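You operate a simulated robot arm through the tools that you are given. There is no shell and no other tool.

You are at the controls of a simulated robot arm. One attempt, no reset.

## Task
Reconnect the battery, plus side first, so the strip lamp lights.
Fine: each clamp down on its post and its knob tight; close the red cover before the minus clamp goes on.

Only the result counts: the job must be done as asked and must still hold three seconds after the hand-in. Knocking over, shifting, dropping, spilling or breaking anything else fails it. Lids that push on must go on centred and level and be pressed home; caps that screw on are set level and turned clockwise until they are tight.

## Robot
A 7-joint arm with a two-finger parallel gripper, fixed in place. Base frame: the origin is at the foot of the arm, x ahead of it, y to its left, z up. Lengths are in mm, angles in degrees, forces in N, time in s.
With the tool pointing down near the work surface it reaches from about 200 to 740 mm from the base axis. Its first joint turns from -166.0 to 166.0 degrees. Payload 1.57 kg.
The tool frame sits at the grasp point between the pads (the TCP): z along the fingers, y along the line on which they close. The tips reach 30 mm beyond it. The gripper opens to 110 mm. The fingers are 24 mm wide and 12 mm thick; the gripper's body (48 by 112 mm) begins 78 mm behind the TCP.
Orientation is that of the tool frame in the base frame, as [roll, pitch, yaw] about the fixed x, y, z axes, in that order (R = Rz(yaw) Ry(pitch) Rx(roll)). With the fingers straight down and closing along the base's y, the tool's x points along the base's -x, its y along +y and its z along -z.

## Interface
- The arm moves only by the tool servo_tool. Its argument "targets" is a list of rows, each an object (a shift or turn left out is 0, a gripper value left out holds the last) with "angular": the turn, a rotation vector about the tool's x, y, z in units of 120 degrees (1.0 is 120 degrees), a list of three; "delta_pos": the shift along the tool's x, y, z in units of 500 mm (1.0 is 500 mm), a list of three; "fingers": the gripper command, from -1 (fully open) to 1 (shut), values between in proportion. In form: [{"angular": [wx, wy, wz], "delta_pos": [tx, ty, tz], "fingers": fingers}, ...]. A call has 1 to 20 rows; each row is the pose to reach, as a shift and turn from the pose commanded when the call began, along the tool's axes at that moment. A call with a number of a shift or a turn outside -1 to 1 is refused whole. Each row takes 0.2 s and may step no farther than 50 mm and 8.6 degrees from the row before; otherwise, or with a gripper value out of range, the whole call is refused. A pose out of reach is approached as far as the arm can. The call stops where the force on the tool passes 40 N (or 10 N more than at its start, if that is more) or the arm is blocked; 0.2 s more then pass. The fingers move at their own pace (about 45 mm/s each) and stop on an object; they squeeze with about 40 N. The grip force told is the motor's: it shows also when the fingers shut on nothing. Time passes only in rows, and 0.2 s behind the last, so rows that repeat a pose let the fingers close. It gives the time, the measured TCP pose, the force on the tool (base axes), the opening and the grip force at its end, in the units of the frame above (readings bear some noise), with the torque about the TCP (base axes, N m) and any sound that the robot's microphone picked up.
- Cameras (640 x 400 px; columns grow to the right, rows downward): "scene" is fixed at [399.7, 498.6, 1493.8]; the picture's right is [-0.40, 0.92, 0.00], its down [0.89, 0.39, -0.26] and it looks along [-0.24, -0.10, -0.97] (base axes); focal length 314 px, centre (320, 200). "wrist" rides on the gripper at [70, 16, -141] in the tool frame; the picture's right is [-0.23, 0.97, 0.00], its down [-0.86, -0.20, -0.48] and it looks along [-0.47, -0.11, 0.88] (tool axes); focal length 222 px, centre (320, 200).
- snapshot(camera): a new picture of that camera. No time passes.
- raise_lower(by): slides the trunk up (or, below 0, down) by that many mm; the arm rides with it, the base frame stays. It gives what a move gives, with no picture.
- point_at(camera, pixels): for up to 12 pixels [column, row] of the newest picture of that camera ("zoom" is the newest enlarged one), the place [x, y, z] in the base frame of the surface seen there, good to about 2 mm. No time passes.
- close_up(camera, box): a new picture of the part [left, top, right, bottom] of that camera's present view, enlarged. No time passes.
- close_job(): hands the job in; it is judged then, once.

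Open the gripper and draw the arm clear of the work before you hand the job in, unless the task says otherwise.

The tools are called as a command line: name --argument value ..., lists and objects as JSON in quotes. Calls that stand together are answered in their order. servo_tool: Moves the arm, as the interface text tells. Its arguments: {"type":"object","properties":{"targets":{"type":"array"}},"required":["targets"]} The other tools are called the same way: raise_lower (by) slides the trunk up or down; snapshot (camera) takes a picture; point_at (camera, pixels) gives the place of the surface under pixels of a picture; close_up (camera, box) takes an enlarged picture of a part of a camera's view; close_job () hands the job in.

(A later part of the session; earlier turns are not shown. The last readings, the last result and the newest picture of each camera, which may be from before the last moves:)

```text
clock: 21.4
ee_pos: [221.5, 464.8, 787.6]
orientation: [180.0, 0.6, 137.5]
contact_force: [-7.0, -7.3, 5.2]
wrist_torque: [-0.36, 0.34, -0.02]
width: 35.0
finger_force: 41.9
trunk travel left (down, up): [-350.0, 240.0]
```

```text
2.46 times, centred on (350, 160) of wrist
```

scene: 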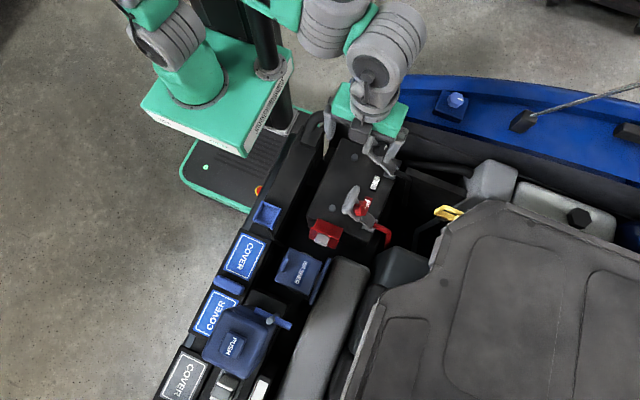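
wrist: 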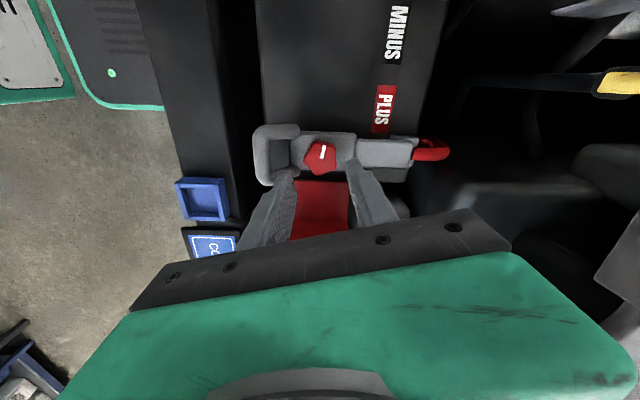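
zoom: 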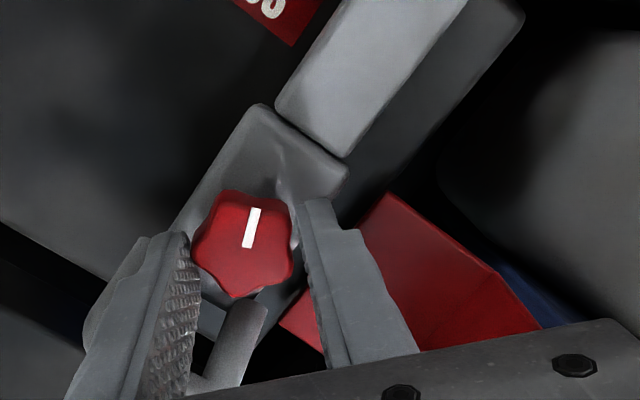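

The knob turns with the gripper, with no resistance torque yet. I continue clockwise by about 100°.

servo_tool --targets '[{"angular": [0, 0, 0.05], "fingers": 1}, {"angular": [0, 0, 0.1], "fingers": 1}, {"angular": [0, 0, 0.15], "fingers": 1}, {"angular": [0, 0, 0.2], "fingers": 1}, {"angular": [0, 0, 0.25], "fingers": 1}, {"angular": [0, 0, 0.3], "fingers": 1}, {"angular": [0, 0, 0.35], "fingers": 1}, {"angular": [0, 0, 0.4], "fingers": 1}, {"angular": [0, 0, 0.45], "fingers": 1}, {"angular": [0, 0, 0.5], "fingers": 1}, {"angular": [0, 0, 0.55], "fingers": 1}, {"angular": [0, 0, 0.6], "fingers": 1}, {"angular": [0, 0, 0.65], "fingers": 1}, {"angular": [0, 0, 0.7], "fingers": 1}, {"angular": [0, 0, 0.75], "fingers": 1}, {"angular": [0, 0, 0.8], "fingers": 1}]'

close_up --camera "wrist" --box '[220, 80, 480, 240]'

close_up --camera "scene" --box '[280, 60, 480, 270]'

```text
clock: 23.8
ee_pos: [219.5, 465.4, 787.7]
orientation: [179.3, 0.4, 78.7]
contact_force: [-19.6, 16.6, -9.6]
wrist_torque: [0.44, 0.67, 0.09]
width: 34.9
finger_force: 42.6
out of reach, approached as far as the arm can: row 11, 12
trunk travel left (down, up): [-350.0, 240.0]
stopped in row 12: the force on the tool passed its limit at 47 N (the readings are from after the stop); the commanded pose is now the measured one
```

```text
2.46 times, centred on (350, 160) of wrist
```

zoom: 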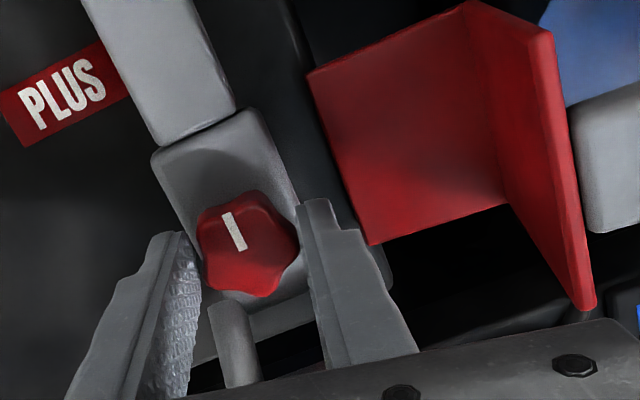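

```text
1.90 times, centred on (380, 165) of scene
```

zoom: 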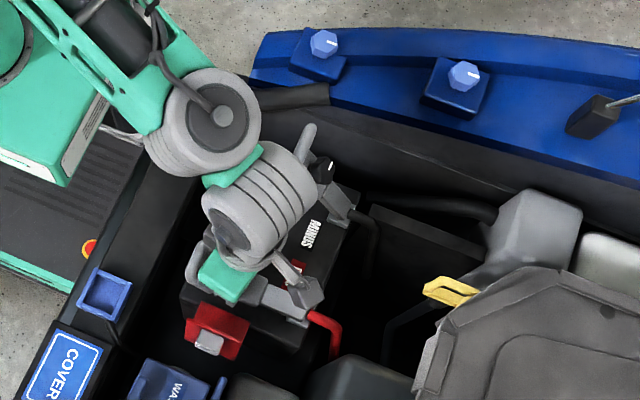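

The wrist joint ran to its limit at yaw≈79. The pointer now sits ~30° back relative to the fingers, so the knob may have stopped turning. I query the mark's absolute direction.

close_up --camera "wrist" --box '[270, 140, 370, 210]'

point_at --camera "wrist" --pixels '[[312, 167], [317, 179]]'

```text
5.71 times, centred on (320, 175) of wrist
```

zoom: 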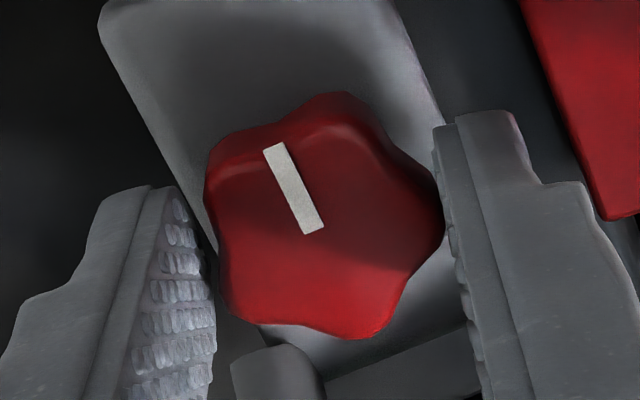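

```text
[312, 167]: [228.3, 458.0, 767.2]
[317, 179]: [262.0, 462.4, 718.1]
```

point_at --camera "zoom" --pixels '[[274, 150], [312, 228], [245, 160], [325, 110], [425, 215], [370, 320], [240, 305], [320, 215], [330, 260]]'

```text
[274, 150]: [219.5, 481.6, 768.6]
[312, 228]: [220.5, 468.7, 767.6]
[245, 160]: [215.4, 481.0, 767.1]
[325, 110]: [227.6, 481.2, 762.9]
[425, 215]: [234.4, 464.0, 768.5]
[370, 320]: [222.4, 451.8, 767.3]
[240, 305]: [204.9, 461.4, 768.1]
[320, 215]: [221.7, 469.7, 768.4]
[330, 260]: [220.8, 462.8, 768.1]
```

The mark went from pointing -x to pointing +y: the knob turned ~88° clockwise and then held while the fingers slipped, so it's probably tight. To verify, I release, lift, rotate back CCW and regrip for another clockwise try.

servo_tool --targets '[{"fingers": 0.22}, {"fingers": 0.22}, {"fingers": 0.22}, {"delta_pos": [0, 0, -0.02], "fingers": 0.22}, {"delta_pos": [0, 0, -0.06], "fingers": 0.22}, {"delta_pos": [0, 0, -0.1], "fingers": 0.22}, {"delta_pos": [0, 0, -0.12], "fingers": 0.22}]'

close_up --camera "wrist" --box '[240, 100, 440, 240]'

```text
clock: 25.4
ee_pos: [222.1, 462.7, 849.5]
orientation: [179.3, 0.5, 78.2]
contact_force: [0.5, -0.9, 0.6]
wrist_torque: [-0.01, -0.02, 0.04]
width: 42.9
finger_force: 0.1
trunk travel left (down, up): [-350.0, 240.0]
```

```text
2.86 times, centred on (340, 170) of wrist
```

zoom: 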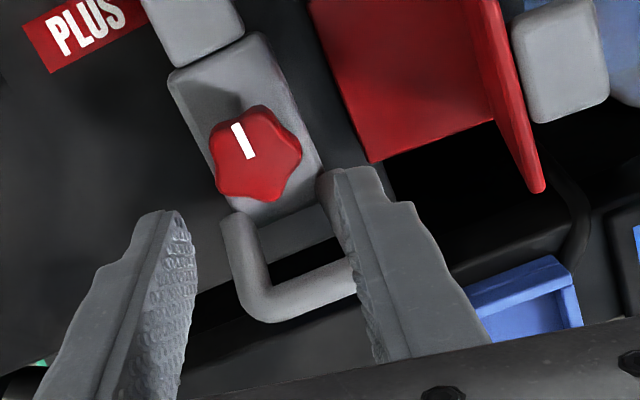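

Free above the knob. I rotate back CCW ~102° at this height.

servo_tool --targets '[{"angular": [0, 0, -0.07], "fingers": 0.22}, {"angular": [0, 0, -0.14], "fingers": 0.22}, {"angular": [0, 0, -0.21], "fingers": 0.22}, {"angular": [0, 0, -0.28], "fingers": 0.22}, {"angular": [0, 0, -0.35], "fingers": 0.22}, {"angular": [0, 0, -0.42], "fingers": 0.22}, {"angular": [0, 0, -0.49], "fingers": 0.22}, {"angular": [0, 0, -0.56], "fingers": 0.22}, {"angular": [0, 0, -0.63], "fingers": 0.22}, {"angular": [0, 0, -0.7], "fingers": 0.22}, {"angular": [0, 0, -0.77], "fingers": 0.22}, {"angular": [0, 0, -0.83], "fingers": 0.22}, {"angular": [0, 0, -0.8565], "fingers": 0.22}]'

close_up --camera "wrist" --box '[240, 100, 440, 240]'

```text
clock: 28.2
ee_pos: [221.1, 463.9, 849.4]
orientation: [-179.4, 0.7, -178.9]
contact_force: [0.5, 0.5, 0.3]
wrist_torque: [-0.05, 0.01, -0.02]
width: 42.9
finger_force: 0.0
trunk travel left (down, up): [-350.0, 240.0]
```

```text
2.86 times, centred on (340, 170) of wrist
```

zoom: 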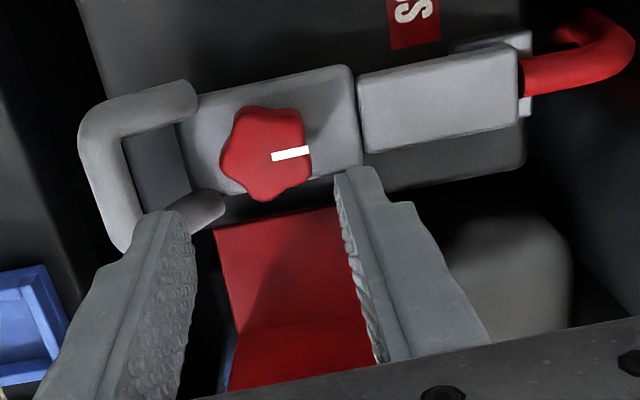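

The mark points +y (along the lever). I recentre, level and descend to the knob again, then close.

servo_tool --targets '[{"delta_pos": [0.001, 0.002, 0.03], "angular": [-0.005, 0.0058, 0], "fingers": 0.22}, {"delta_pos": [0.001, 0.003, 0.06], "angular": [-0.005, 0.0058, 0], "fingers": 0.22}, {"delta_pos": [0.001, 0.003, 0.09], "angular": [-0.005, 0.0058, 0], "fingers": 0.22}, {"delta_pos": [0.001, 0.003, 0.11], "angular": [-0.005, 0.0058, 0], "fingers": 0.22}, {"delta_pos": [0.001, 0.003, 0.1245], "angular": [-0.005, 0.0058, 0], "fingers": 0.22}, {"delta_pos": [0.001, 0.003, 0.1245], "angular": [-0.005, 0.0058, 0], "fingers": 1}, {"delta_pos": [0.001, 0.003, 0.1245], "angular": [-0.005, 0.0058, 0], "fingers": 1}, {"delta_pos": [0.001, 0.003, 0.1245], "angular": [-0.005, 0.0058, 0], "fingers": 1}, {"delta_pos": [0.001, 0.003, 0.1245], "angular": [-0.005, 0.0058, 0], "fingers": 1}]'

close_up --camera "wrist" --box '[240, 100, 440, 240]'

```text
clock: 30.2
ee_pos: [223.4, 464.4, 785.9]
orientation: [-179.9, -0.1, -179.1]
contact_force: [-0.5, 1.7, -2.8]
wrist_torque: [0.0, -0.03, 0.01]
width: 35.2
finger_force: 42.3
trunk travel left (down, up): [-350.0, 240.0]
```

```text
2.86 times, centred on (340, 170) of wrist
```

zoom: 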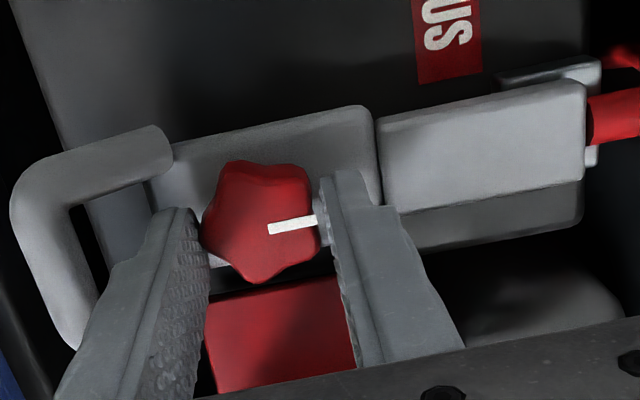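

Gripped again (35.2 mm). I turn clockwise in small steps to test the resistance.

servo_tool --targets '[{"delta_pos": [0.004, 0, 0], "angular": [0, 0, 0.025], "fingers": 1}, {"delta_pos": [0.004, 0, 0], "angular": [0, 0, 0.05], "fingers": 1}, {"delta_pos": [0.004, 0, 0], "angular": [0, 0, 0.075], "fingers": 1}, {"delta_pos": [0.004, 0, 0], "angular": [0, 0, 0.1], "fingers": 1}]'

close_up --camera "wrist" --box '[240, 100, 440, 240]'

```text
clock: 31.2
ee_pos: [218.6, 465.9, 786.4]
orientation: [-179.9, -0.1, 169.1]
contact_force: [-1.0, 2.0, -4.4]
wrist_torque: [0.09, 0.24, 0.64]
width: 34.9
finger_force: 42.8
trunk travel left (down, up): [-350.0, 240.0]
```

```text
2.86 times, centred on (340, 170) of wrist
```

zoom: 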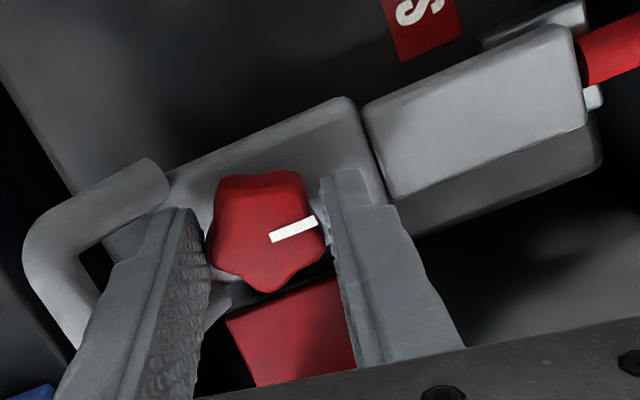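

The knob resists with 0.64 N m and isn't turning. I add a few more degrees to be sure it's at its stop.

servo_tool --targets '[{"angular": [0, 0, 0.02], "fingers": 1}, {"angular": [0, 0, 0.04], "fingers": 1}, {"angular": [0, 0, 0.06], "fingers": 1}]'

close_up --camera "wrist" --box '[270, 140, 370, 210]'

```text
clock: 32.0
ee_pos: [219.8, 465.3, 787.9]
orientation: [180.0, -0.1, 161.7]
contact_force: [-2.9, 2.4, -2.4]
wrist_torque: [0.1, 0.03, 0.61]
width: 34.9
finger_force: 41.7
trunk travel left (down, up): [-350.0, 240.0]
```

```text
5.71 times, centred on (320, 175) of wrist
```

zoom: 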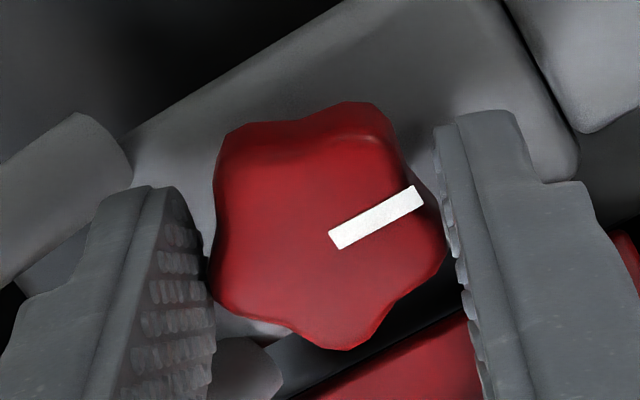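

The torque stays at ~0.61 N m with the fingers slipping, so the plus knob is tight. I open and lift clear.

servo_tool --targets '[{"fingers": 0.2}, {"fingers": 0.2}, {"fingers": 0.2}, {"delta_pos": [0, 0, -0.03], "fingers": 0.2}, {"delta_pos": [0, 0, -0.08], "fingers": 0.2}, {"delta_pos": [0, 0, -0.14], "fingers": 0.2}, {"delta_pos": [0, 0, -0.2], "fingers": 0.2}, {"delta_pos": [0, 0, -0.24], "fingers": 0.2}]'

snapshot --camera "wrist"

snapshot --camera "scene"

```text
clock: 33.8
ee_pos: [220.5, 466.1, 907.3]
orientation: [-180.0, -0.1, 161.8]
contact_force: [0.0, 1.4, -0.1]
wrist_torque: [0.01, -0.01, 0.0]
width: 44.0
finger_force: 0.0
trunk travel left (down, up): [-350.0, 240.0]
```

```text
taken
```

wrist: 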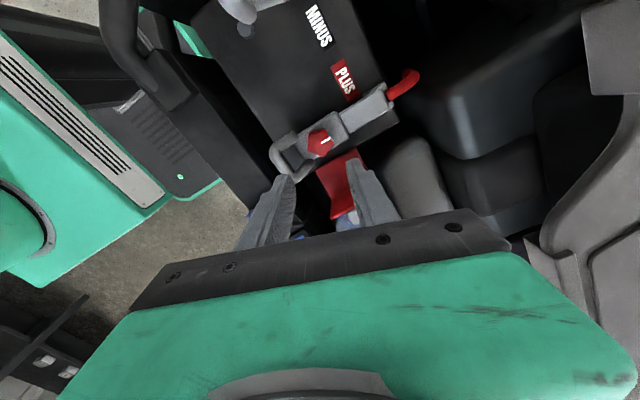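

```text
taken
```

scene: 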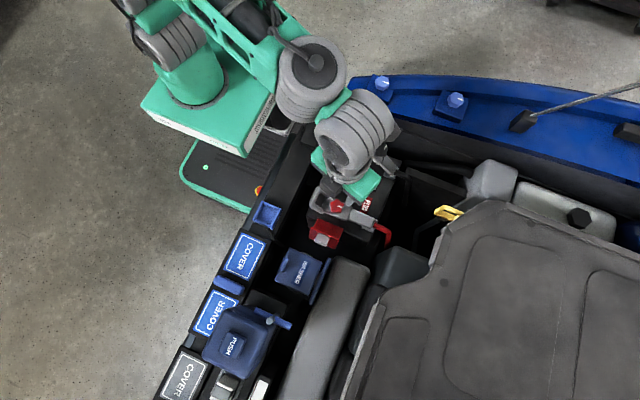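

The arm is lifted; now the cover. I zoom on it in the scene view.

close_up --camera "scene" --box '[290, 190, 370, 260]'

point_at --camera "zoom" --pixels '[[180, 130], [330, 215], [165, 190], [290, 260], [150, 220], [280, 285], [265, 330], [140, 265], [200, 235], [250, 255], [190, 265], [235, 290]]'

```text
5.71 times, centred on (330, 225) of scene
```

zoom: 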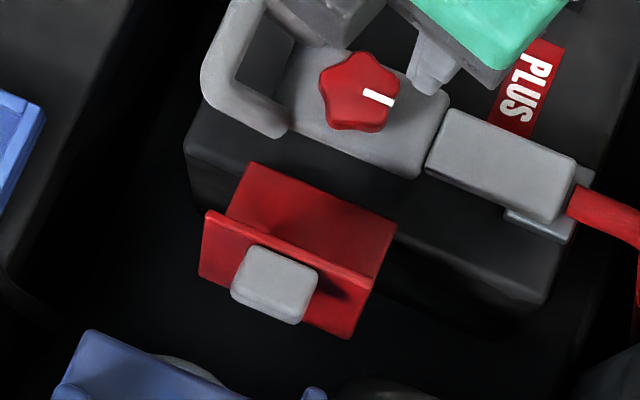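

```text
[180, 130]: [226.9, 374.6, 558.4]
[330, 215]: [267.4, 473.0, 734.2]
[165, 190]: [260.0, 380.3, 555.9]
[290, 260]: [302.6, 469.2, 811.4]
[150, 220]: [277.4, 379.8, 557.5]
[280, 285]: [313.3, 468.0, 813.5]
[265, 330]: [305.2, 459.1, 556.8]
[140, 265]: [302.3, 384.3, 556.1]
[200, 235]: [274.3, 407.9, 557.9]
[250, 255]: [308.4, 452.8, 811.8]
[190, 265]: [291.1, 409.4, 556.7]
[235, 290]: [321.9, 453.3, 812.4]
```

I query more points on the cover itself (top edge, outer face, tab corners, hinge edge).

point_at --camera "zoom" --pixels '[[212, 216], [368, 282], [205, 270], [350, 330], [215, 245], [335, 300], [316, 272], [298, 318], [250, 172], [392, 228], [235, 215], [370, 260]]'

```text
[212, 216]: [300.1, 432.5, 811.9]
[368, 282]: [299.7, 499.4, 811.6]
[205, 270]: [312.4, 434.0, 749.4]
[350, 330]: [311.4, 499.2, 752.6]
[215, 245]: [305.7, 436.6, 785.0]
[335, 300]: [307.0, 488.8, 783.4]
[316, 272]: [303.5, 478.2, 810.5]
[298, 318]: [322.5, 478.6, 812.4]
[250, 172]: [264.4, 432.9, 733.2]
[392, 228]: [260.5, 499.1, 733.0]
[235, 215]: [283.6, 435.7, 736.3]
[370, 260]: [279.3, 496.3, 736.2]
```

The cover spans y 432–499 with its tab tip at (322, 466, 812) and its hinge near (261, 732). I move the closed fingers to (346,466) at height 907, squaring the yaw to 180°.

servo_tool --targets '[{"delta_pos": [-0.048, 0.0157, 0], "angular": [0, 0, -0.03], "fingers": 1}, {"delta_pos": [-0.096, 0.0313, 0], "angular": [0, 0, -0.06], "fingers": 1}, {"delta_pos": [-0.144, 0.047, 0], "angular": [0, 0, -0.09], "fingers": 1}, {"delta_pos": [-0.192, 0.0627, 0], "angular": [0, 0, -0.12], "fingers": 1}, {"delta_pos": [-0.2385, 0.0783, 0], "angular": [0, 0, -0.1517], "fingers": 1}, {"delta_pos": [-0.2385, 0.0783, 0], "angular": [0, 0, -0.1517], "fingers": 1}]'

snapshot --camera "wrist"

close_up --camera "scene" --box '[270, 140, 400, 290]'

```text
clock: 35.2
ee_pos: [346.2, 465.0, 905.1]
orientation: [180.0, -0.1, -180.0]
contact_force: [0.4, 0.1, -0.3]
wrist_torque: [0.05, 0.02, -0.02]
width: 0.0
finger_force: 22.0
trunk travel left (down, up): [-350.0, 240.0]
```

```text
taken
```

wrist: 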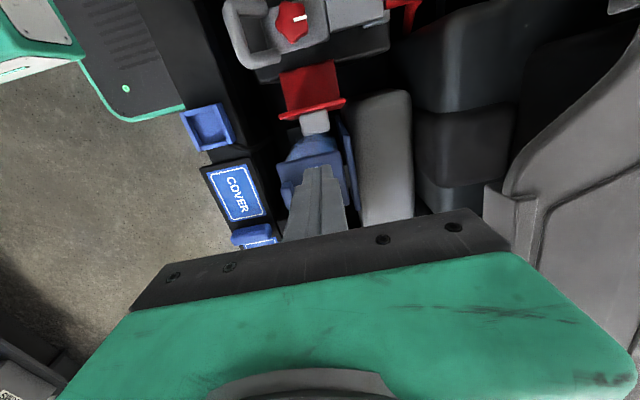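

```text
2.67 times, centred on (335, 215) of scene
```

zoom: 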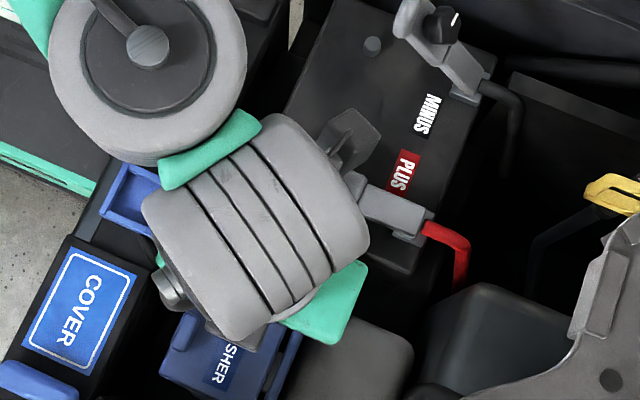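

In the wrist view the tab is at (315,120). I check the washer neck at (310,150) and the tab for clearance before descending.

point_at --camera "wrist" --pixels '[[310, 150], [300, 143], [330, 150], [285, 185], [345, 150], [315, 115], [316, 128], [300, 108], [340, 100], [322, 168]]'

```text
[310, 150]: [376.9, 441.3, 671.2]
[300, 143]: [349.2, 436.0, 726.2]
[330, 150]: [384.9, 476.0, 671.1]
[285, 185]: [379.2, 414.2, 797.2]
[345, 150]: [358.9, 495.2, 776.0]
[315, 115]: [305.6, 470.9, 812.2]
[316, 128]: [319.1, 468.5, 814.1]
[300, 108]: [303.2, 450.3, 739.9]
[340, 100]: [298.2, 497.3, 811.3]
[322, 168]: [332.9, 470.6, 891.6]
```

The fingers have clearance. I descend to tip z≈800 in front of the tab and push it toward -x following its arc, about halfway first.

servo_tool --targets '[{"delta_pos": [0, 0, 0.05], "fingers": 1}, {"delta_pos": [0, 0, 0.1], "fingers": 1}, {"delta_pos": [0, 0, 0.15], "fingers": 1}, {"delta_pos": [0.024, 0.001, 0.15], "fingers": 1}, {"delta_pos": [0.039, 0.001, 0.146], "fingers": 1}, {"delta_pos": [0.054, 0.001, 0.142], "fingers": 1}, {"delta_pos": [0.07, 0.001, 0.139], "fingers": 1}, {"delta_pos": [0.086, 0.001, 0.136], "fingers": 1}, {"delta_pos": [0.103, 0.001, 0.133], "fingers": 1}, {"delta_pos": [0.12, 0.001, 0.13], "fingers": 1}, {"delta_pos": [0.133, 0.001, 0.13], "fingers": 1}, {"delta_pos": [0.146, 0.001, 0.13], "fingers": 1}]'

close_up --camera "wrist" --box '[220, 60, 440, 240]'

close_up --camera "scene" --box '[270, 140, 400, 290]'

```text
clock: 37.8
ee_pos: [272.7, 466.2, 842.5]
orientation: [179.9, -0.1, 180.0]
contact_force: [-0.2, 0.4, -0.3]
wrist_torque: [0.0, 0.02, -0.05]
width: 0.2
finger_force: 21.0
trunk travel left (down, up): [-350.0, 240.0]
```

```text
2.22 times, centred on (330, 150) of wrist
```

zoom: 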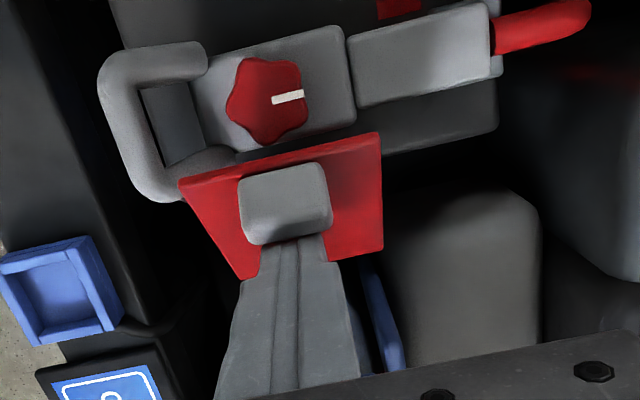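

```text
2.67 times, centred on (335, 215) of scene
```

zoom: 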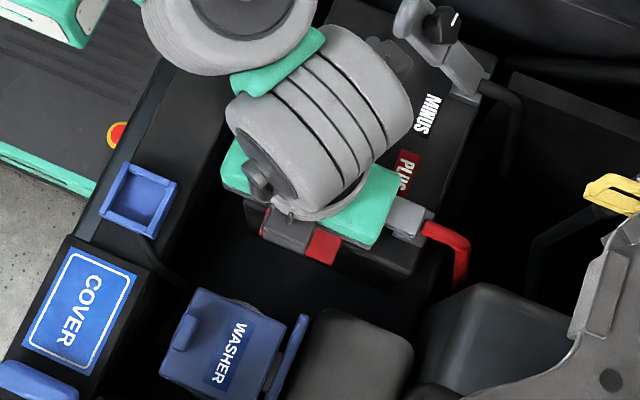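

The cover is rising with the finger behind its tab. I continue the arc to bring it over and down onto the plus clamp.

servo_tool --targets '[{"delta_pos": [0.0134, 0, 0], "fingers": 1}, {"delta_pos": [0.0284, 0, 0], "fingers": 1}, {"delta_pos": [0.0434, 0, 0], "fingers": 1}, {"delta_pos": [0.0604, 0, 0.003], "fingers": 1}, {"delta_pos": [0.0774, 0, 0.007], "fingers": 1}, {"delta_pos": [0.0934, 0, 0.014], "fingers": 1}, {"delta_pos": [0.108, 0, 0.021], "fingers": 1}, {"delta_pos": [0.1214, 0, 0.03], "fingers": 1}]'

close_up --camera "wrist" --box '[220, 60, 440, 240]'

close_up --camera "scene" --box '[270, 140, 400, 290]'

```text
clock: 39.6
ee_pos: [210.5, 465.2, 827.8]
orientation: [-180.0, 0.0, 179.9]
contact_force: [-0.4, 1.0, -0.3]
wrist_torque: [-0.03, 0.01, 0.03]
width: 0.0
finger_force: 21.3
trunk travel left (down, up): [-350.0, 240.0]
```

```text
2.22 times, centred on (330, 150) of wrist
```

zoom: 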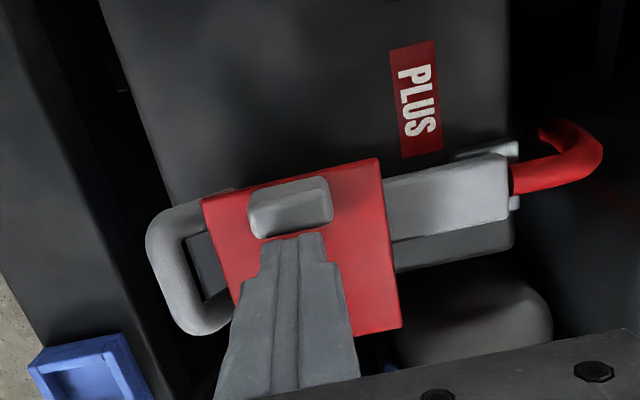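

```text
2.67 times, centred on (335, 215) of scene
```

zoom: 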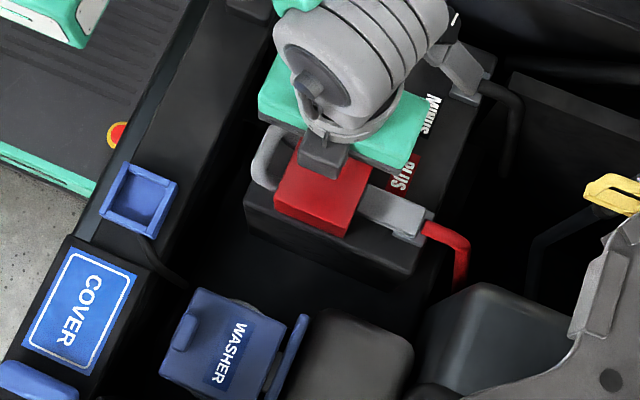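

The cover is now over the clamp. I query the roof's heights to see how flat it is.

point_at --camera "zoom" --pixels '[[290, 190], [360, 180], [285, 215], [345, 230], [310, 205], [355, 200], [300, 165], [330, 200]]'

point_at --camera "wrist" --pixels '[[310, 145], [340, 150], [365, 140], [385, 140], [390, 180], [395, 205], [330, 155], [325, 145], [320, 200], [375, 160]]'

```text
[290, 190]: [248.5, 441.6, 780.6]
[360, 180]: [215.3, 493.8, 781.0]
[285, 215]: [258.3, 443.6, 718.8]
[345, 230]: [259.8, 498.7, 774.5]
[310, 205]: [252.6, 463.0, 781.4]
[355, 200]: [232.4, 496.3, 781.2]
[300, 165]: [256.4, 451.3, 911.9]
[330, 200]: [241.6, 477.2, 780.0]
```

```text
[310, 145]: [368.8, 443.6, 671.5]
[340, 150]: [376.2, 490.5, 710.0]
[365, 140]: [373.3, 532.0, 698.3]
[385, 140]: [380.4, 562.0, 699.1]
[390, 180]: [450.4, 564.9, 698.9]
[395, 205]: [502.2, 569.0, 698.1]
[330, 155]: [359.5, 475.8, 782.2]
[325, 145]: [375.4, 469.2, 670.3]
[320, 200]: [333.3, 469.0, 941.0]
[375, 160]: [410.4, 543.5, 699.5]
```

The roof is level at z≈781, so the cover is closed. I shift to the roof centre (x≈222) and press down gently to make sure it's home.

servo_tool --targets '[{"delta_pos": [-0.022, 0, 0], "fingers": 1}, {"delta_pos": [-0.022, 0, 0.016], "fingers": 1}, {"delta_pos": [-0.022, 0, 0.026], "fingers": 1}, {"delta_pos": [-0.022, 0, 0.03], "fingers": 1}, {"delta_pos": [-0.022, 0, 0.034], "fingers": 1}, {"delta_pos": [-0.022, 0, 0.037], "fingers": 1}]'

```text
clock: 41.0
ee_pos: [222.2, 464.8, 811.2]
orientation: [179.9, 0.0, -180.0]
contact_force: [-3.6, -2.0, 14.4]
wrist_torque: [-0.1, -0.04, 0.03]
width: 0.0
finger_force: 21.8
trunk travel left (down, up): [-350.0, 240.0]
```

Contact at z≈781 with 14 N. I press slightly more and then lift away.

servo_tool --targets '[{"delta_pos": [0, 0, 0.002], "fingers": 1}, {"delta_pos": [0, 0, 0.003], "fingers": 1}, {"delta_pos": [0, 0, -0.01], "fingers": 1}, {"delta_pos": [0, 0, -0.06], "fingers": 1}, {"delta_pos": [0, 0, -0.12], "fingers": 1}, {"delta_pos": [0, 0, -0.2], "fingers": 1}, {"delta_pos": [0, 0, -0.27], "fingers": 1}]'

snapshot --camera "wrist"

close_up --camera "scene" --box '[270, 90, 430, 270]'

```text
clock: 42.6
ee_pos: [222.6, 465.4, 944.8]
orientation: [-179.9, -0.1, 180.0]
contact_force: [-0.6, -0.8, -0.6]
wrist_torque: [0.0, -0.01, 0.02]
width: 0.3
finger_force: 20.7
trunk travel left (down, up): [-350.0, 240.0]
```

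```text
taken
```

wrist: 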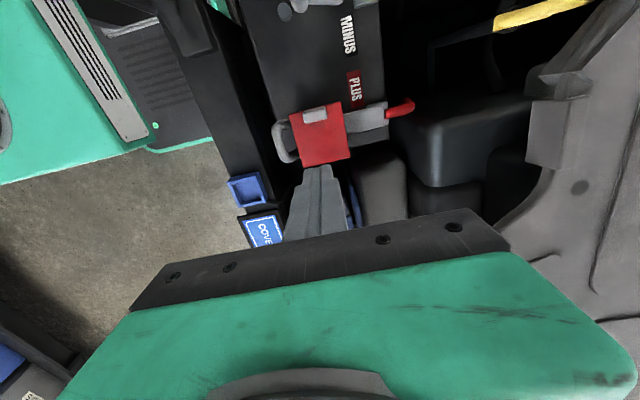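

```text
2.22 times, centred on (350, 180) of scene
```

zoom: 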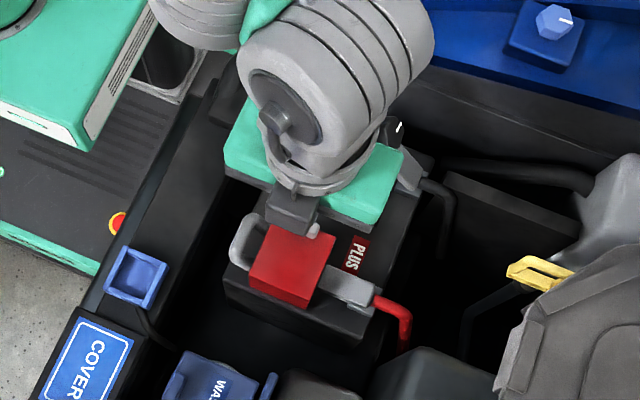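

The cover is closed with the knob and post beneath it. Now the minus clamp: I move at this height to (69.5, 505), behind the minus handle.

servo_tool --targets '[{"delta_pos": [0.076, 0.02, 0], "fingers": 1}, {"delta_pos": [0.153, 0.04, 0], "fingers": 1}, {"delta_pos": [0.23, 0.06, 0], "fingers": 1}, {"delta_pos": [0.306, 0.08, 0], "fingers": 1}]'

snapshot --camera "wrist"

close_up --camera "scene" --box '[270, 60, 470, 240]'

```text
clock: 43.6
ee_pos: [68.8, 507.0, 944.0]
orientation: [-179.9, -0.1, 179.9]
contact_force: [-0.4, 1.6, -0.7]
wrist_torque: [0.02, 0.03, -0.02]
width: 0.0
finger_force: 21.6
trunk travel left (down, up): [-350.0, 240.0]
```

```text
taken
```

wrist: 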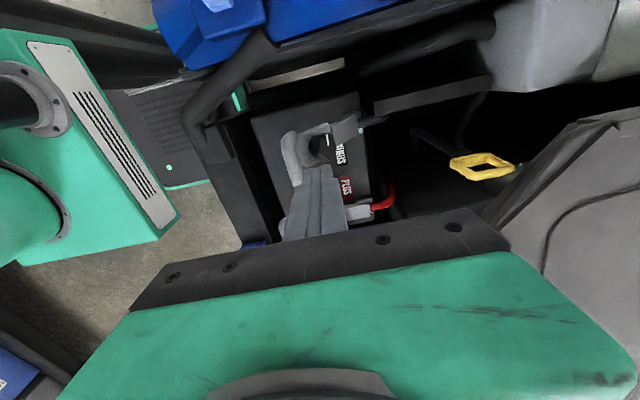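

```text
2.22 times, centred on (370, 150) of scene
```

zoom: 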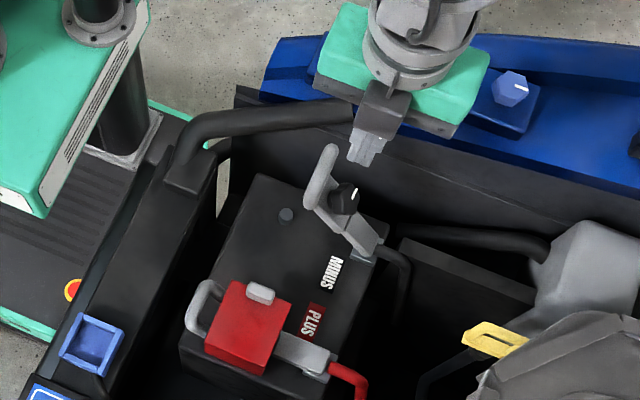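

I get precise points on the minus lever, knob and bail from this scene zoom.

point_at --camera "zoom" --pixels '[[328, 150], [312, 180], [310, 200], [318, 175], [345, 190], [335, 205], [350, 215], [360, 235], [372, 240], [355, 250], [287, 213], [260, 295]]'

```text
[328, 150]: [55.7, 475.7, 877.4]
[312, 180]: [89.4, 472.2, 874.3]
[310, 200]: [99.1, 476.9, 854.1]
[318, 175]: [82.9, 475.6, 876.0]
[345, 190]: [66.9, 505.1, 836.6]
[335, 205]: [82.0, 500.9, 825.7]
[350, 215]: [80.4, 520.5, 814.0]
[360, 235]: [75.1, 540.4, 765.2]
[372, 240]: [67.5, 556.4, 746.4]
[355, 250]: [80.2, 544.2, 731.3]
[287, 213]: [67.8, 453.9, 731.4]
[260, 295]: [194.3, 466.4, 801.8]
```

The minus bail crossbar is at (71, 475, top 877). I descend behind it to tip z≈866 and push it over along its arc with the finger face at bar-centre height.

servo_tool --targets '[{"delta_pos": [-0.004, 0, 0.03], "fingers": 1}, {"delta_pos": [-0.004, 0, 0.06], "fingers": 1}, {"delta_pos": [-0.004, 0, 0.085], "fingers": 1}, {"delta_pos": [-0.004, 0, 0.096], "fingers": 1}, {"delta_pos": [-0.004, -0.012, 0.096], "fingers": 1}, {"delta_pos": [-0.004, -0.023, 0.096], "fingers": 1}, {"delta_pos": [-0.004, -0.03, 0.1], "fingers": 1}, {"delta_pos": [-0.004, -0.037, 0.105], "fingers": 1}, {"delta_pos": [-0.004, -0.0435, 0.11], "fingers": 1}, {"delta_pos": [-0.004, -0.05, 0.115], "fingers": 1}, {"delta_pos": [-0.004, -0.06, 0.124], "fingers": 1}, {"delta_pos": [-0.004, -0.0692, 0.1328], "fingers": 1}, {"delta_pos": [-0.004, -0.0782, 0.1424], "fingers": 1}, {"delta_pos": [-0.004, -0.087, 0.152], "fingers": 1}]'

close_up --camera "wrist" --box '[220, 60, 440, 240]'

close_up --camera "scene" --box '[270, 60, 470, 240]'

```text
clock: 46.6
ee_pos: [71.2, 461.3, 868.0]
orientation: [179.9, -0.1, -180.0]
contact_force: [0.4, -0.2, -0.4]
wrist_torque: [0.0, 0.04, 0.01]
width: 0.0
finger_force: 21.6
trunk travel left (down, up): [-350.0, 240.0]
```

```text
2.22 times, centred on (330, 150) of wrist
```

zoom: 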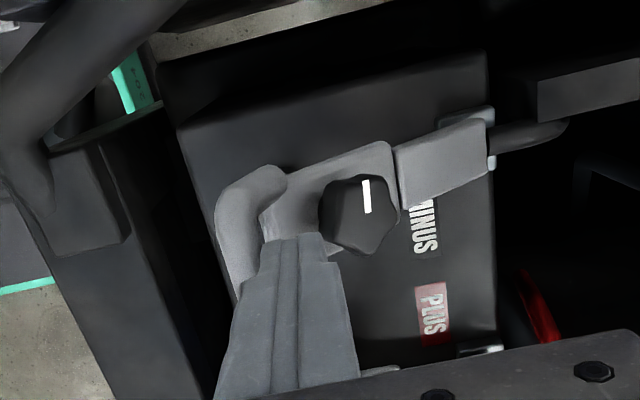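

```text
2.22 times, centred on (370, 150) of scene
```

zoom: 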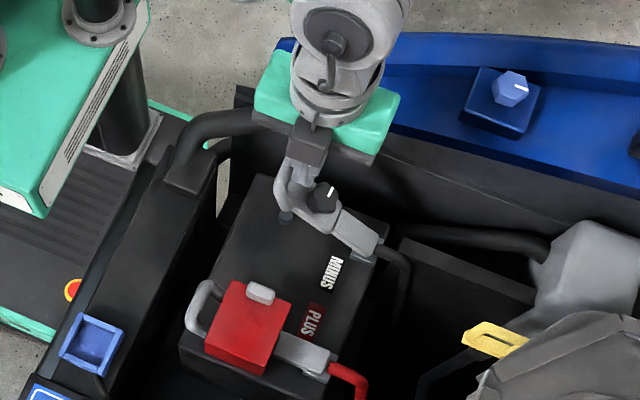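

The lever swung over and the force is ~0. I query the crossbar's current position.

point_at --camera "zoom" --pixels '[[280, 185], [278, 200], [300, 210], [320, 195], [330, 200], [345, 225], [365, 240], [315, 205]]'

close_up --camera "wrist" --box '[220, 60, 440, 240]'

point_at --camera "zoom" --pixels '[[225, 210], [230, 240], [250, 180], [280, 175], [240, 200], [300, 190], [345, 200], [360, 230], [380, 160], [450, 140], [480, 135], [230, 275]]'

```text
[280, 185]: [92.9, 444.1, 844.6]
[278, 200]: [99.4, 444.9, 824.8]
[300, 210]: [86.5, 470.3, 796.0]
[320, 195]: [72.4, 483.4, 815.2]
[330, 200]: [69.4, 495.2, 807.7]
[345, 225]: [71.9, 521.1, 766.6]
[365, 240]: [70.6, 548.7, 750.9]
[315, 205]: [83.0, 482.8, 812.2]
```

```text
2.22 times, centred on (330, 150) of wrist
```

zoom: 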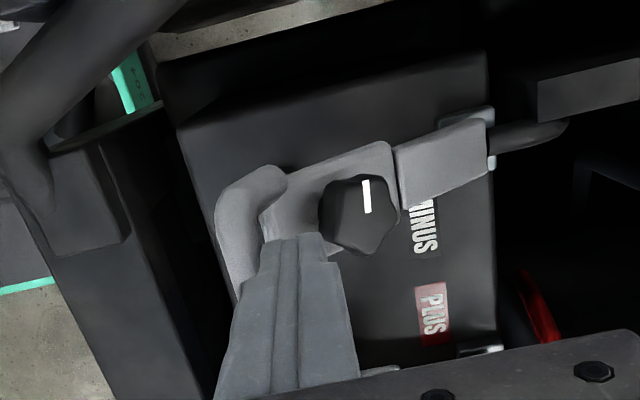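

```text
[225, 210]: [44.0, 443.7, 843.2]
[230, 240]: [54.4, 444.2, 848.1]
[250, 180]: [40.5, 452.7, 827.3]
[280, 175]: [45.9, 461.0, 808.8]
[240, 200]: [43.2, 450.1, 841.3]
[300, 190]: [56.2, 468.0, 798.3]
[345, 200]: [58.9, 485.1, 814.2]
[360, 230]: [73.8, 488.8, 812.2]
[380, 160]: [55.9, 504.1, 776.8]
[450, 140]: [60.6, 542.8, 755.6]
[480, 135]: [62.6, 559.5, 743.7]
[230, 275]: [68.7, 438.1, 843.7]
```

The bar is now at about (y 444, top z 848). I back off, lift above it, move over, and press it down along the arc.

servo_tool --targets '[{"delta_pos": [0, 0.012, 0], "fingers": 1}, {"delta_pos": [0, 0.024, 0], "fingers": 1}, {"delta_pos": [0, 0.024, -0.025], "fingers": 1}, {"delta_pos": [0, 0.024, -0.05], "fingers": 1}, {"delta_pos": [0, 0, -0.05], "fingers": 1}, {"delta_pos": [0, -0.025, -0.05], "fingers": 1}, {"delta_pos": [0, -0.025, -0.032], "fingers": 1}, {"delta_pos": [0, -0.025, -0.02], "fingers": 1}, {"delta_pos": [0, -0.033, -0.01], "fingers": 1}, {"delta_pos": [0, -0.041, 0.0008], "fingers": 1}, {"delta_pos": [0, -0.048, 0.012], "fingers": 1}, {"delta_pos": [0, -0.055, 0.0228], "fingers": 1}, {"delta_pos": [0, -0.061, 0.034], "fingers": 1}, {"delta_pos": [0, -0.067, 0.046], "fingers": 1}, {"delta_pos": [0, -0.073, 0.058], "fingers": 1}, {"delta_pos": [0, -0.078, 0.07], "fingers": 1}, {"delta_pos": [0, -0.082, 0.082], "fingers": 1}, {"delta_pos": [0, -0.086, 0.0948], "fingers": 1}, {"delta_pos": [0, -0.088, 0.108], "fingers": 1}, {"delta_pos": [0, -0.09, 0.12], "fingers": 1}]'

close_up --camera "wrist" --box '[220, 60, 440, 240]'

close_up --camera "scene" --box '[270, 60, 470, 240]'

```text
clock: 50.8
ee_pos: [72.3, 416.0, 807.7]
orientation: [-179.8, -0.1, 180.0]
contact_force: [-0.1, 0.3, -0.7]
wrist_torque: [0.01, 0.02, -0.02]
width: 0.2
finger_force: 21.0
trunk travel left (down, up): [-350.0, 240.0]
```

```text
2.22 times, centred on (330, 150) of wrist
```

zoom: 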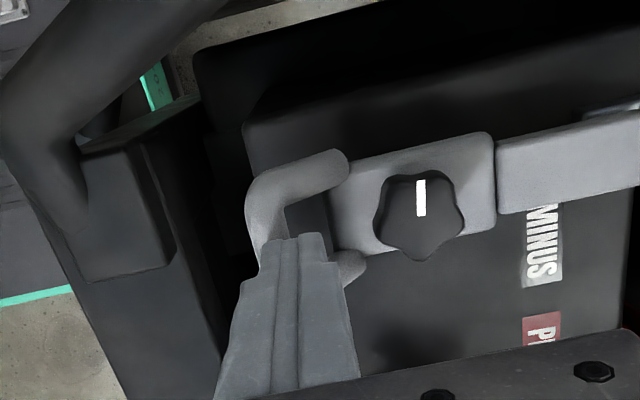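

```text
2.22 times, centred on (370, 150) of scene
```

zoom: 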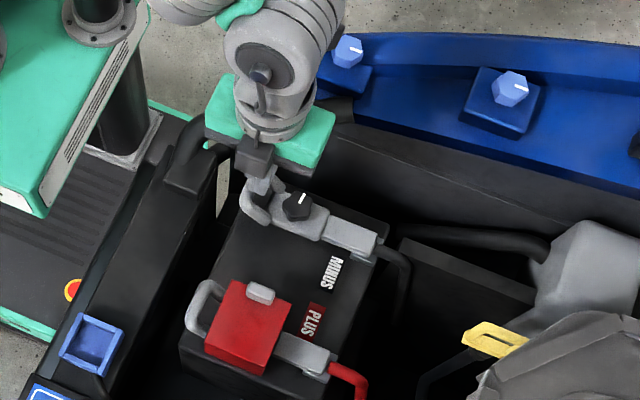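

The lever is nearly flat. I press further down until it's firmly seated.

servo_tool --targets '[{"delta_pos": [0, 0, 0.004], "fingers": 1}, {"delta_pos": [0, 0, 0.008], "fingers": 1}, {"delta_pos": [0, 0, 0.012], "fingers": 1}, {"delta_pos": [0, 0, 0.016], "fingers": 1}, {"delta_pos": [0, 0, 0.02], "fingers": 1}, {"delta_pos": [0, 0, 0.024], "fingers": 1}]'

close_up --camera "scene" --box '[310, 120, 400, 190]'

```text
clock: 51.8
ee_pos: [70.3, 416.5, 807.8]
orientation: [179.6, -0.2, -180.0]
contact_force: [-1.0, -14.0, 23.0]
wrist_torque: [-0.63, 0.19, 0.13]
width: 0.0
finger_force: 21.2
trunk travel left (down, up): [-350.0, 240.0]
stopped in row 4: the force on the tool passed its limit at 43 N (the readings are from after the stop); the commanded pose is now the measured one
```

```text
5.71 times, centred on (355, 155) of scene
```

zoom: 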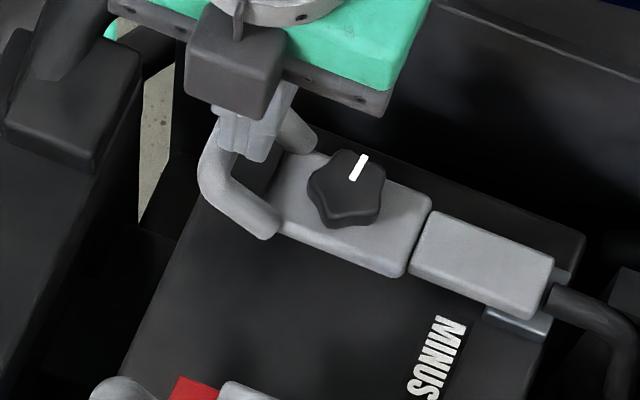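

Pressed to 43 N without further movement, with the tip height matching the seated plus clamp. I check the plate level and knob position.

point_at --camera "zoom" --pixels '[[312, 175], [345, 152], [385, 168], [320, 215], [375, 215], [345, 188], [360, 157], [352, 178], [290, 230], [400, 260], [440, 225], [530, 290]]'

```text
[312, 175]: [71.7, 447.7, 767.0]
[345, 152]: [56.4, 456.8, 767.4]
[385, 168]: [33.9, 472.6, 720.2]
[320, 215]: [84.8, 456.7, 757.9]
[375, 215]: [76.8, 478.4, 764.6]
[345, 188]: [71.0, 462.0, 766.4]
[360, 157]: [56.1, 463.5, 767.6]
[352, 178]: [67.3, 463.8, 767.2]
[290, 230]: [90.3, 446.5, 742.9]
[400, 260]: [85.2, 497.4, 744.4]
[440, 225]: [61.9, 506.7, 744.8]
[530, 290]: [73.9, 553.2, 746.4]
```

The minus clamp is seated level (plate z≈744). Its knob centre is ≈(70.5, 464). I lift off, move over the knob, and rotate CCW 51° (to a lobe-aligned grip with ample clockwise range).

servo_tool --targets '[{"delta_pos": [0, 0, -0.02], "fingers": 1}, {"delta_pos": [0, 0, -0.06], "fingers": 1}, {"delta_pos": [0, 0, -0.11], "fingers": 1}, {"delta_pos": [0, 0, -0.16], "fingers": 1}, {"delta_pos": [0, 0.03, -0.16], "angular": [0.003, 0, -0.06], "fingers": 0.22}, {"delta_pos": [0, 0.06, -0.16], "angular": [0.003, 0, -0.12], "fingers": 0.22}, {"delta_pos": [0, 0.095, -0.16], "angular": [0.003, 0, -0.18], "fingers": 0.22}, {"delta_pos": [0, 0.095, -0.16], "angular": [0.003, 0, -0.24], "fingers": 0.22}, {"delta_pos": [0, 0.095, -0.16], "angular": [0.003, 0, -0.3], "fingers": 0.22}, {"delta_pos": [0, 0.095, -0.16], "angular": [0.003, 0, -0.36], "fingers": 0.22}, {"delta_pos": [0, 0.095, -0.16], "angular": [0.003, 0, -0.425], "fingers": 0.22}]'

close_up --camera "wrist" --box '[220, 60, 440, 240]'

close_up --camera "scene" --box '[270, 60, 470, 240]'

```text
clock: 54.2
ee_pos: [71.8, 464.5, 884.0]
orientation: [-179.9, 0.1, -128.8]
contact_force: [0.3, -1.1, 0.3]
wrist_torque: [0.01, -0.02, 0.01]
width: 43.1
finger_force: 0.0
trunk travel left (down, up): [-350.0, 240.0]
```

```text
2.22 times, centred on (330, 150) of wrist
```

zoom: 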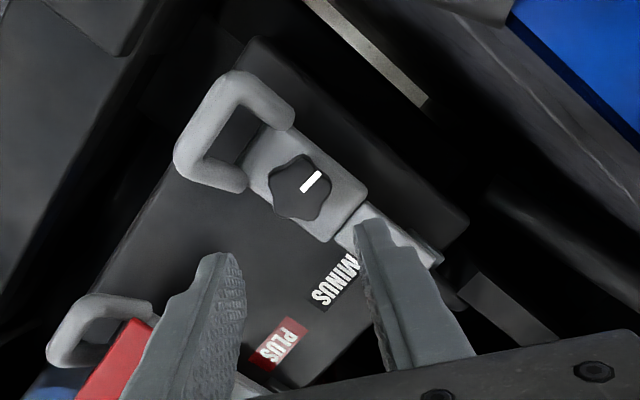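

```text
2.22 times, centred on (370, 150) of scene
```

zoom: 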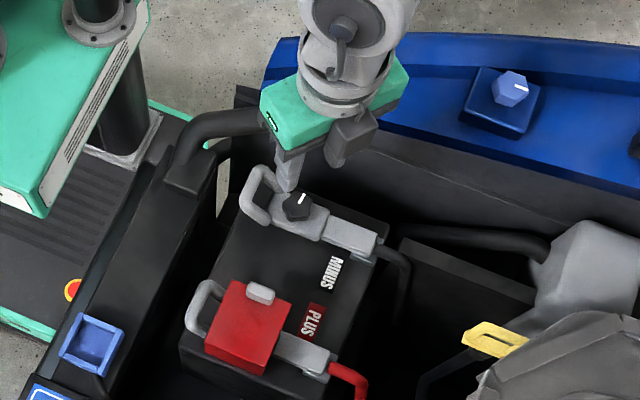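

I verify the knob centre and the nearby wall heights before descending.

point_at --camera "zoom" --pixels '[[300, 205], [305, 200], [285, 203], [300, 218], [312, 210], [400, 180], [420, 130], [330, 170], [390, 150], [240, 120], [200, 150], [275, 120]]'

close_up --camera "wrist" --box '[290, 110, 360, 170]'

```text
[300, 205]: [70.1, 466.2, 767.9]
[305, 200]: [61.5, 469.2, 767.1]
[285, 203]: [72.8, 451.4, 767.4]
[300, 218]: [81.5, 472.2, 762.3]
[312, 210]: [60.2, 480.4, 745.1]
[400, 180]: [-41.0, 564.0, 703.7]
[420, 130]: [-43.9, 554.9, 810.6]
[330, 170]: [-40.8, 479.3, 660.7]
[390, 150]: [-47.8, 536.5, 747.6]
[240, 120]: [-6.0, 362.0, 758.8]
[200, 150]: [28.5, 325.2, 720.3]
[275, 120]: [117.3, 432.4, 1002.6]
```

```text
6.67 times, centred on (325, 140) of wrist
```

zoom: 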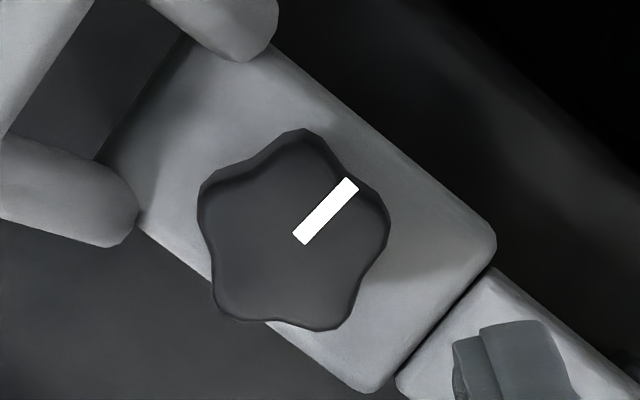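

point_at --camera "zoom" --pixels '[[205, 210], [305, 145], [380, 205], [335, 322], [222, 308], [348, 185], [302, 236], [290, 245], [245, 50], [110, 210]]'

```text
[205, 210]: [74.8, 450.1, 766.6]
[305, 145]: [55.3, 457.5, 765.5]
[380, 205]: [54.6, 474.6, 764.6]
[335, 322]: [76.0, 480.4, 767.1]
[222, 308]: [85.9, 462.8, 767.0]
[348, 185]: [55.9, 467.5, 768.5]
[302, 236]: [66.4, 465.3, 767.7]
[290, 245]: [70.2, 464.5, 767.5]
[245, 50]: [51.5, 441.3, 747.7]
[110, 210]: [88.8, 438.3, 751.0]
```

Knob centre ≈ (69.7, 465) and the lobes match the grip axis. I trim the position and descend to tip z≈757, then close.

servo_tool --targets '[{"delta_pos": [0.0017, 0.0037, 0.05], "fingers": 0.22}, {"delta_pos": [0.0017, 0.0037, 0.1], "fingers": 0.22}, {"delta_pos": [0.0017, 0.0037, 0.14], "fingers": 0.22}, {"delta_pos": [0.0017, 0.0037, 0.17], "fingers": 0.22}, {"delta_pos": [0.0017, 0.0037, 0.185], "fingers": 0.22}, {"delta_pos": [0.0017, 0.0037, 0.194], "fingers": 0.22}]'

close_up --camera "wrist" --box '[220, 80, 480, 240]'

```text
clock: 55.6
ee_pos: [70.9, 465.9, 786.8]
orientation: [-179.9, -0.1, -129.1]
contact_force: [0.5, -0.3, -0.3]
wrist_torque: [0.0, 0.0, 0.02]
width: 43.0
finger_force: 0.0
trunk travel left (down, up): [-350.0, 240.0]
```

```text
2.46 times, centred on (350, 160) of wrist
```

zoom: 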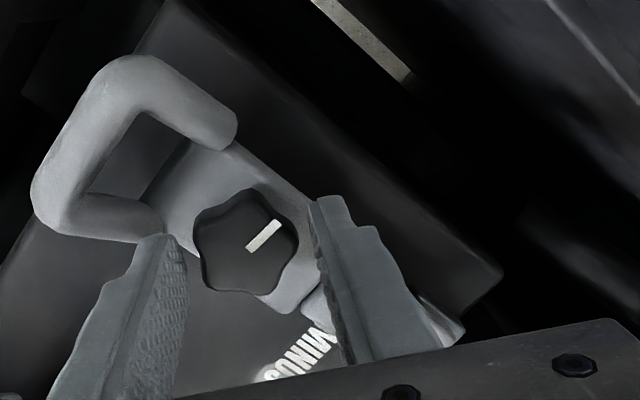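

No contact, and the fingers straddle the knob. I close on it and begin turning clockwise.

servo_tool --targets '[{"fingers": 1}, {"fingers": 1}, {"fingers": 1}, {"angular": [0, 0, 0.05], "fingers": 1}, {"angular": [0, 0, 0.1], "fingers": 1}, {"angular": [0, 0, 0.15], "fingers": 1}, {"angular": [0, 0, 0.2], "fingers": 1}, {"angular": [0, 0, 0.25], "fingers": 1}, {"angular": [0, 0, 0.3], "fingers": 1}, {"angular": [0, 0, 0.35], "fingers": 1}, {"angular": [0, 0, 0.4], "fingers": 1}, {"angular": [0, 0, 0.45], "fingers": 1}]'

close_up --camera "wrist" --box '[220, 80, 480, 240]'

```text
clock: 58.2
ee_pos: [71.3, 464.0, 786.5]
orientation: [-180.0, 0.1, 176.7]
contact_force: [11.4, -9.9, -3.3]
wrist_torque: [-0.53, -0.49, 0.01]
width: 35.1
finger_force: 41.3
trunk travel left (down, up): [-350.0, 240.0]
```

```text
2.46 times, centred on (350, 160) of wrist
```

zoom: 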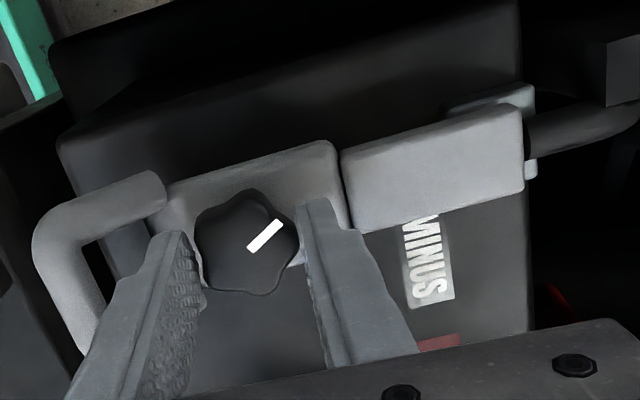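

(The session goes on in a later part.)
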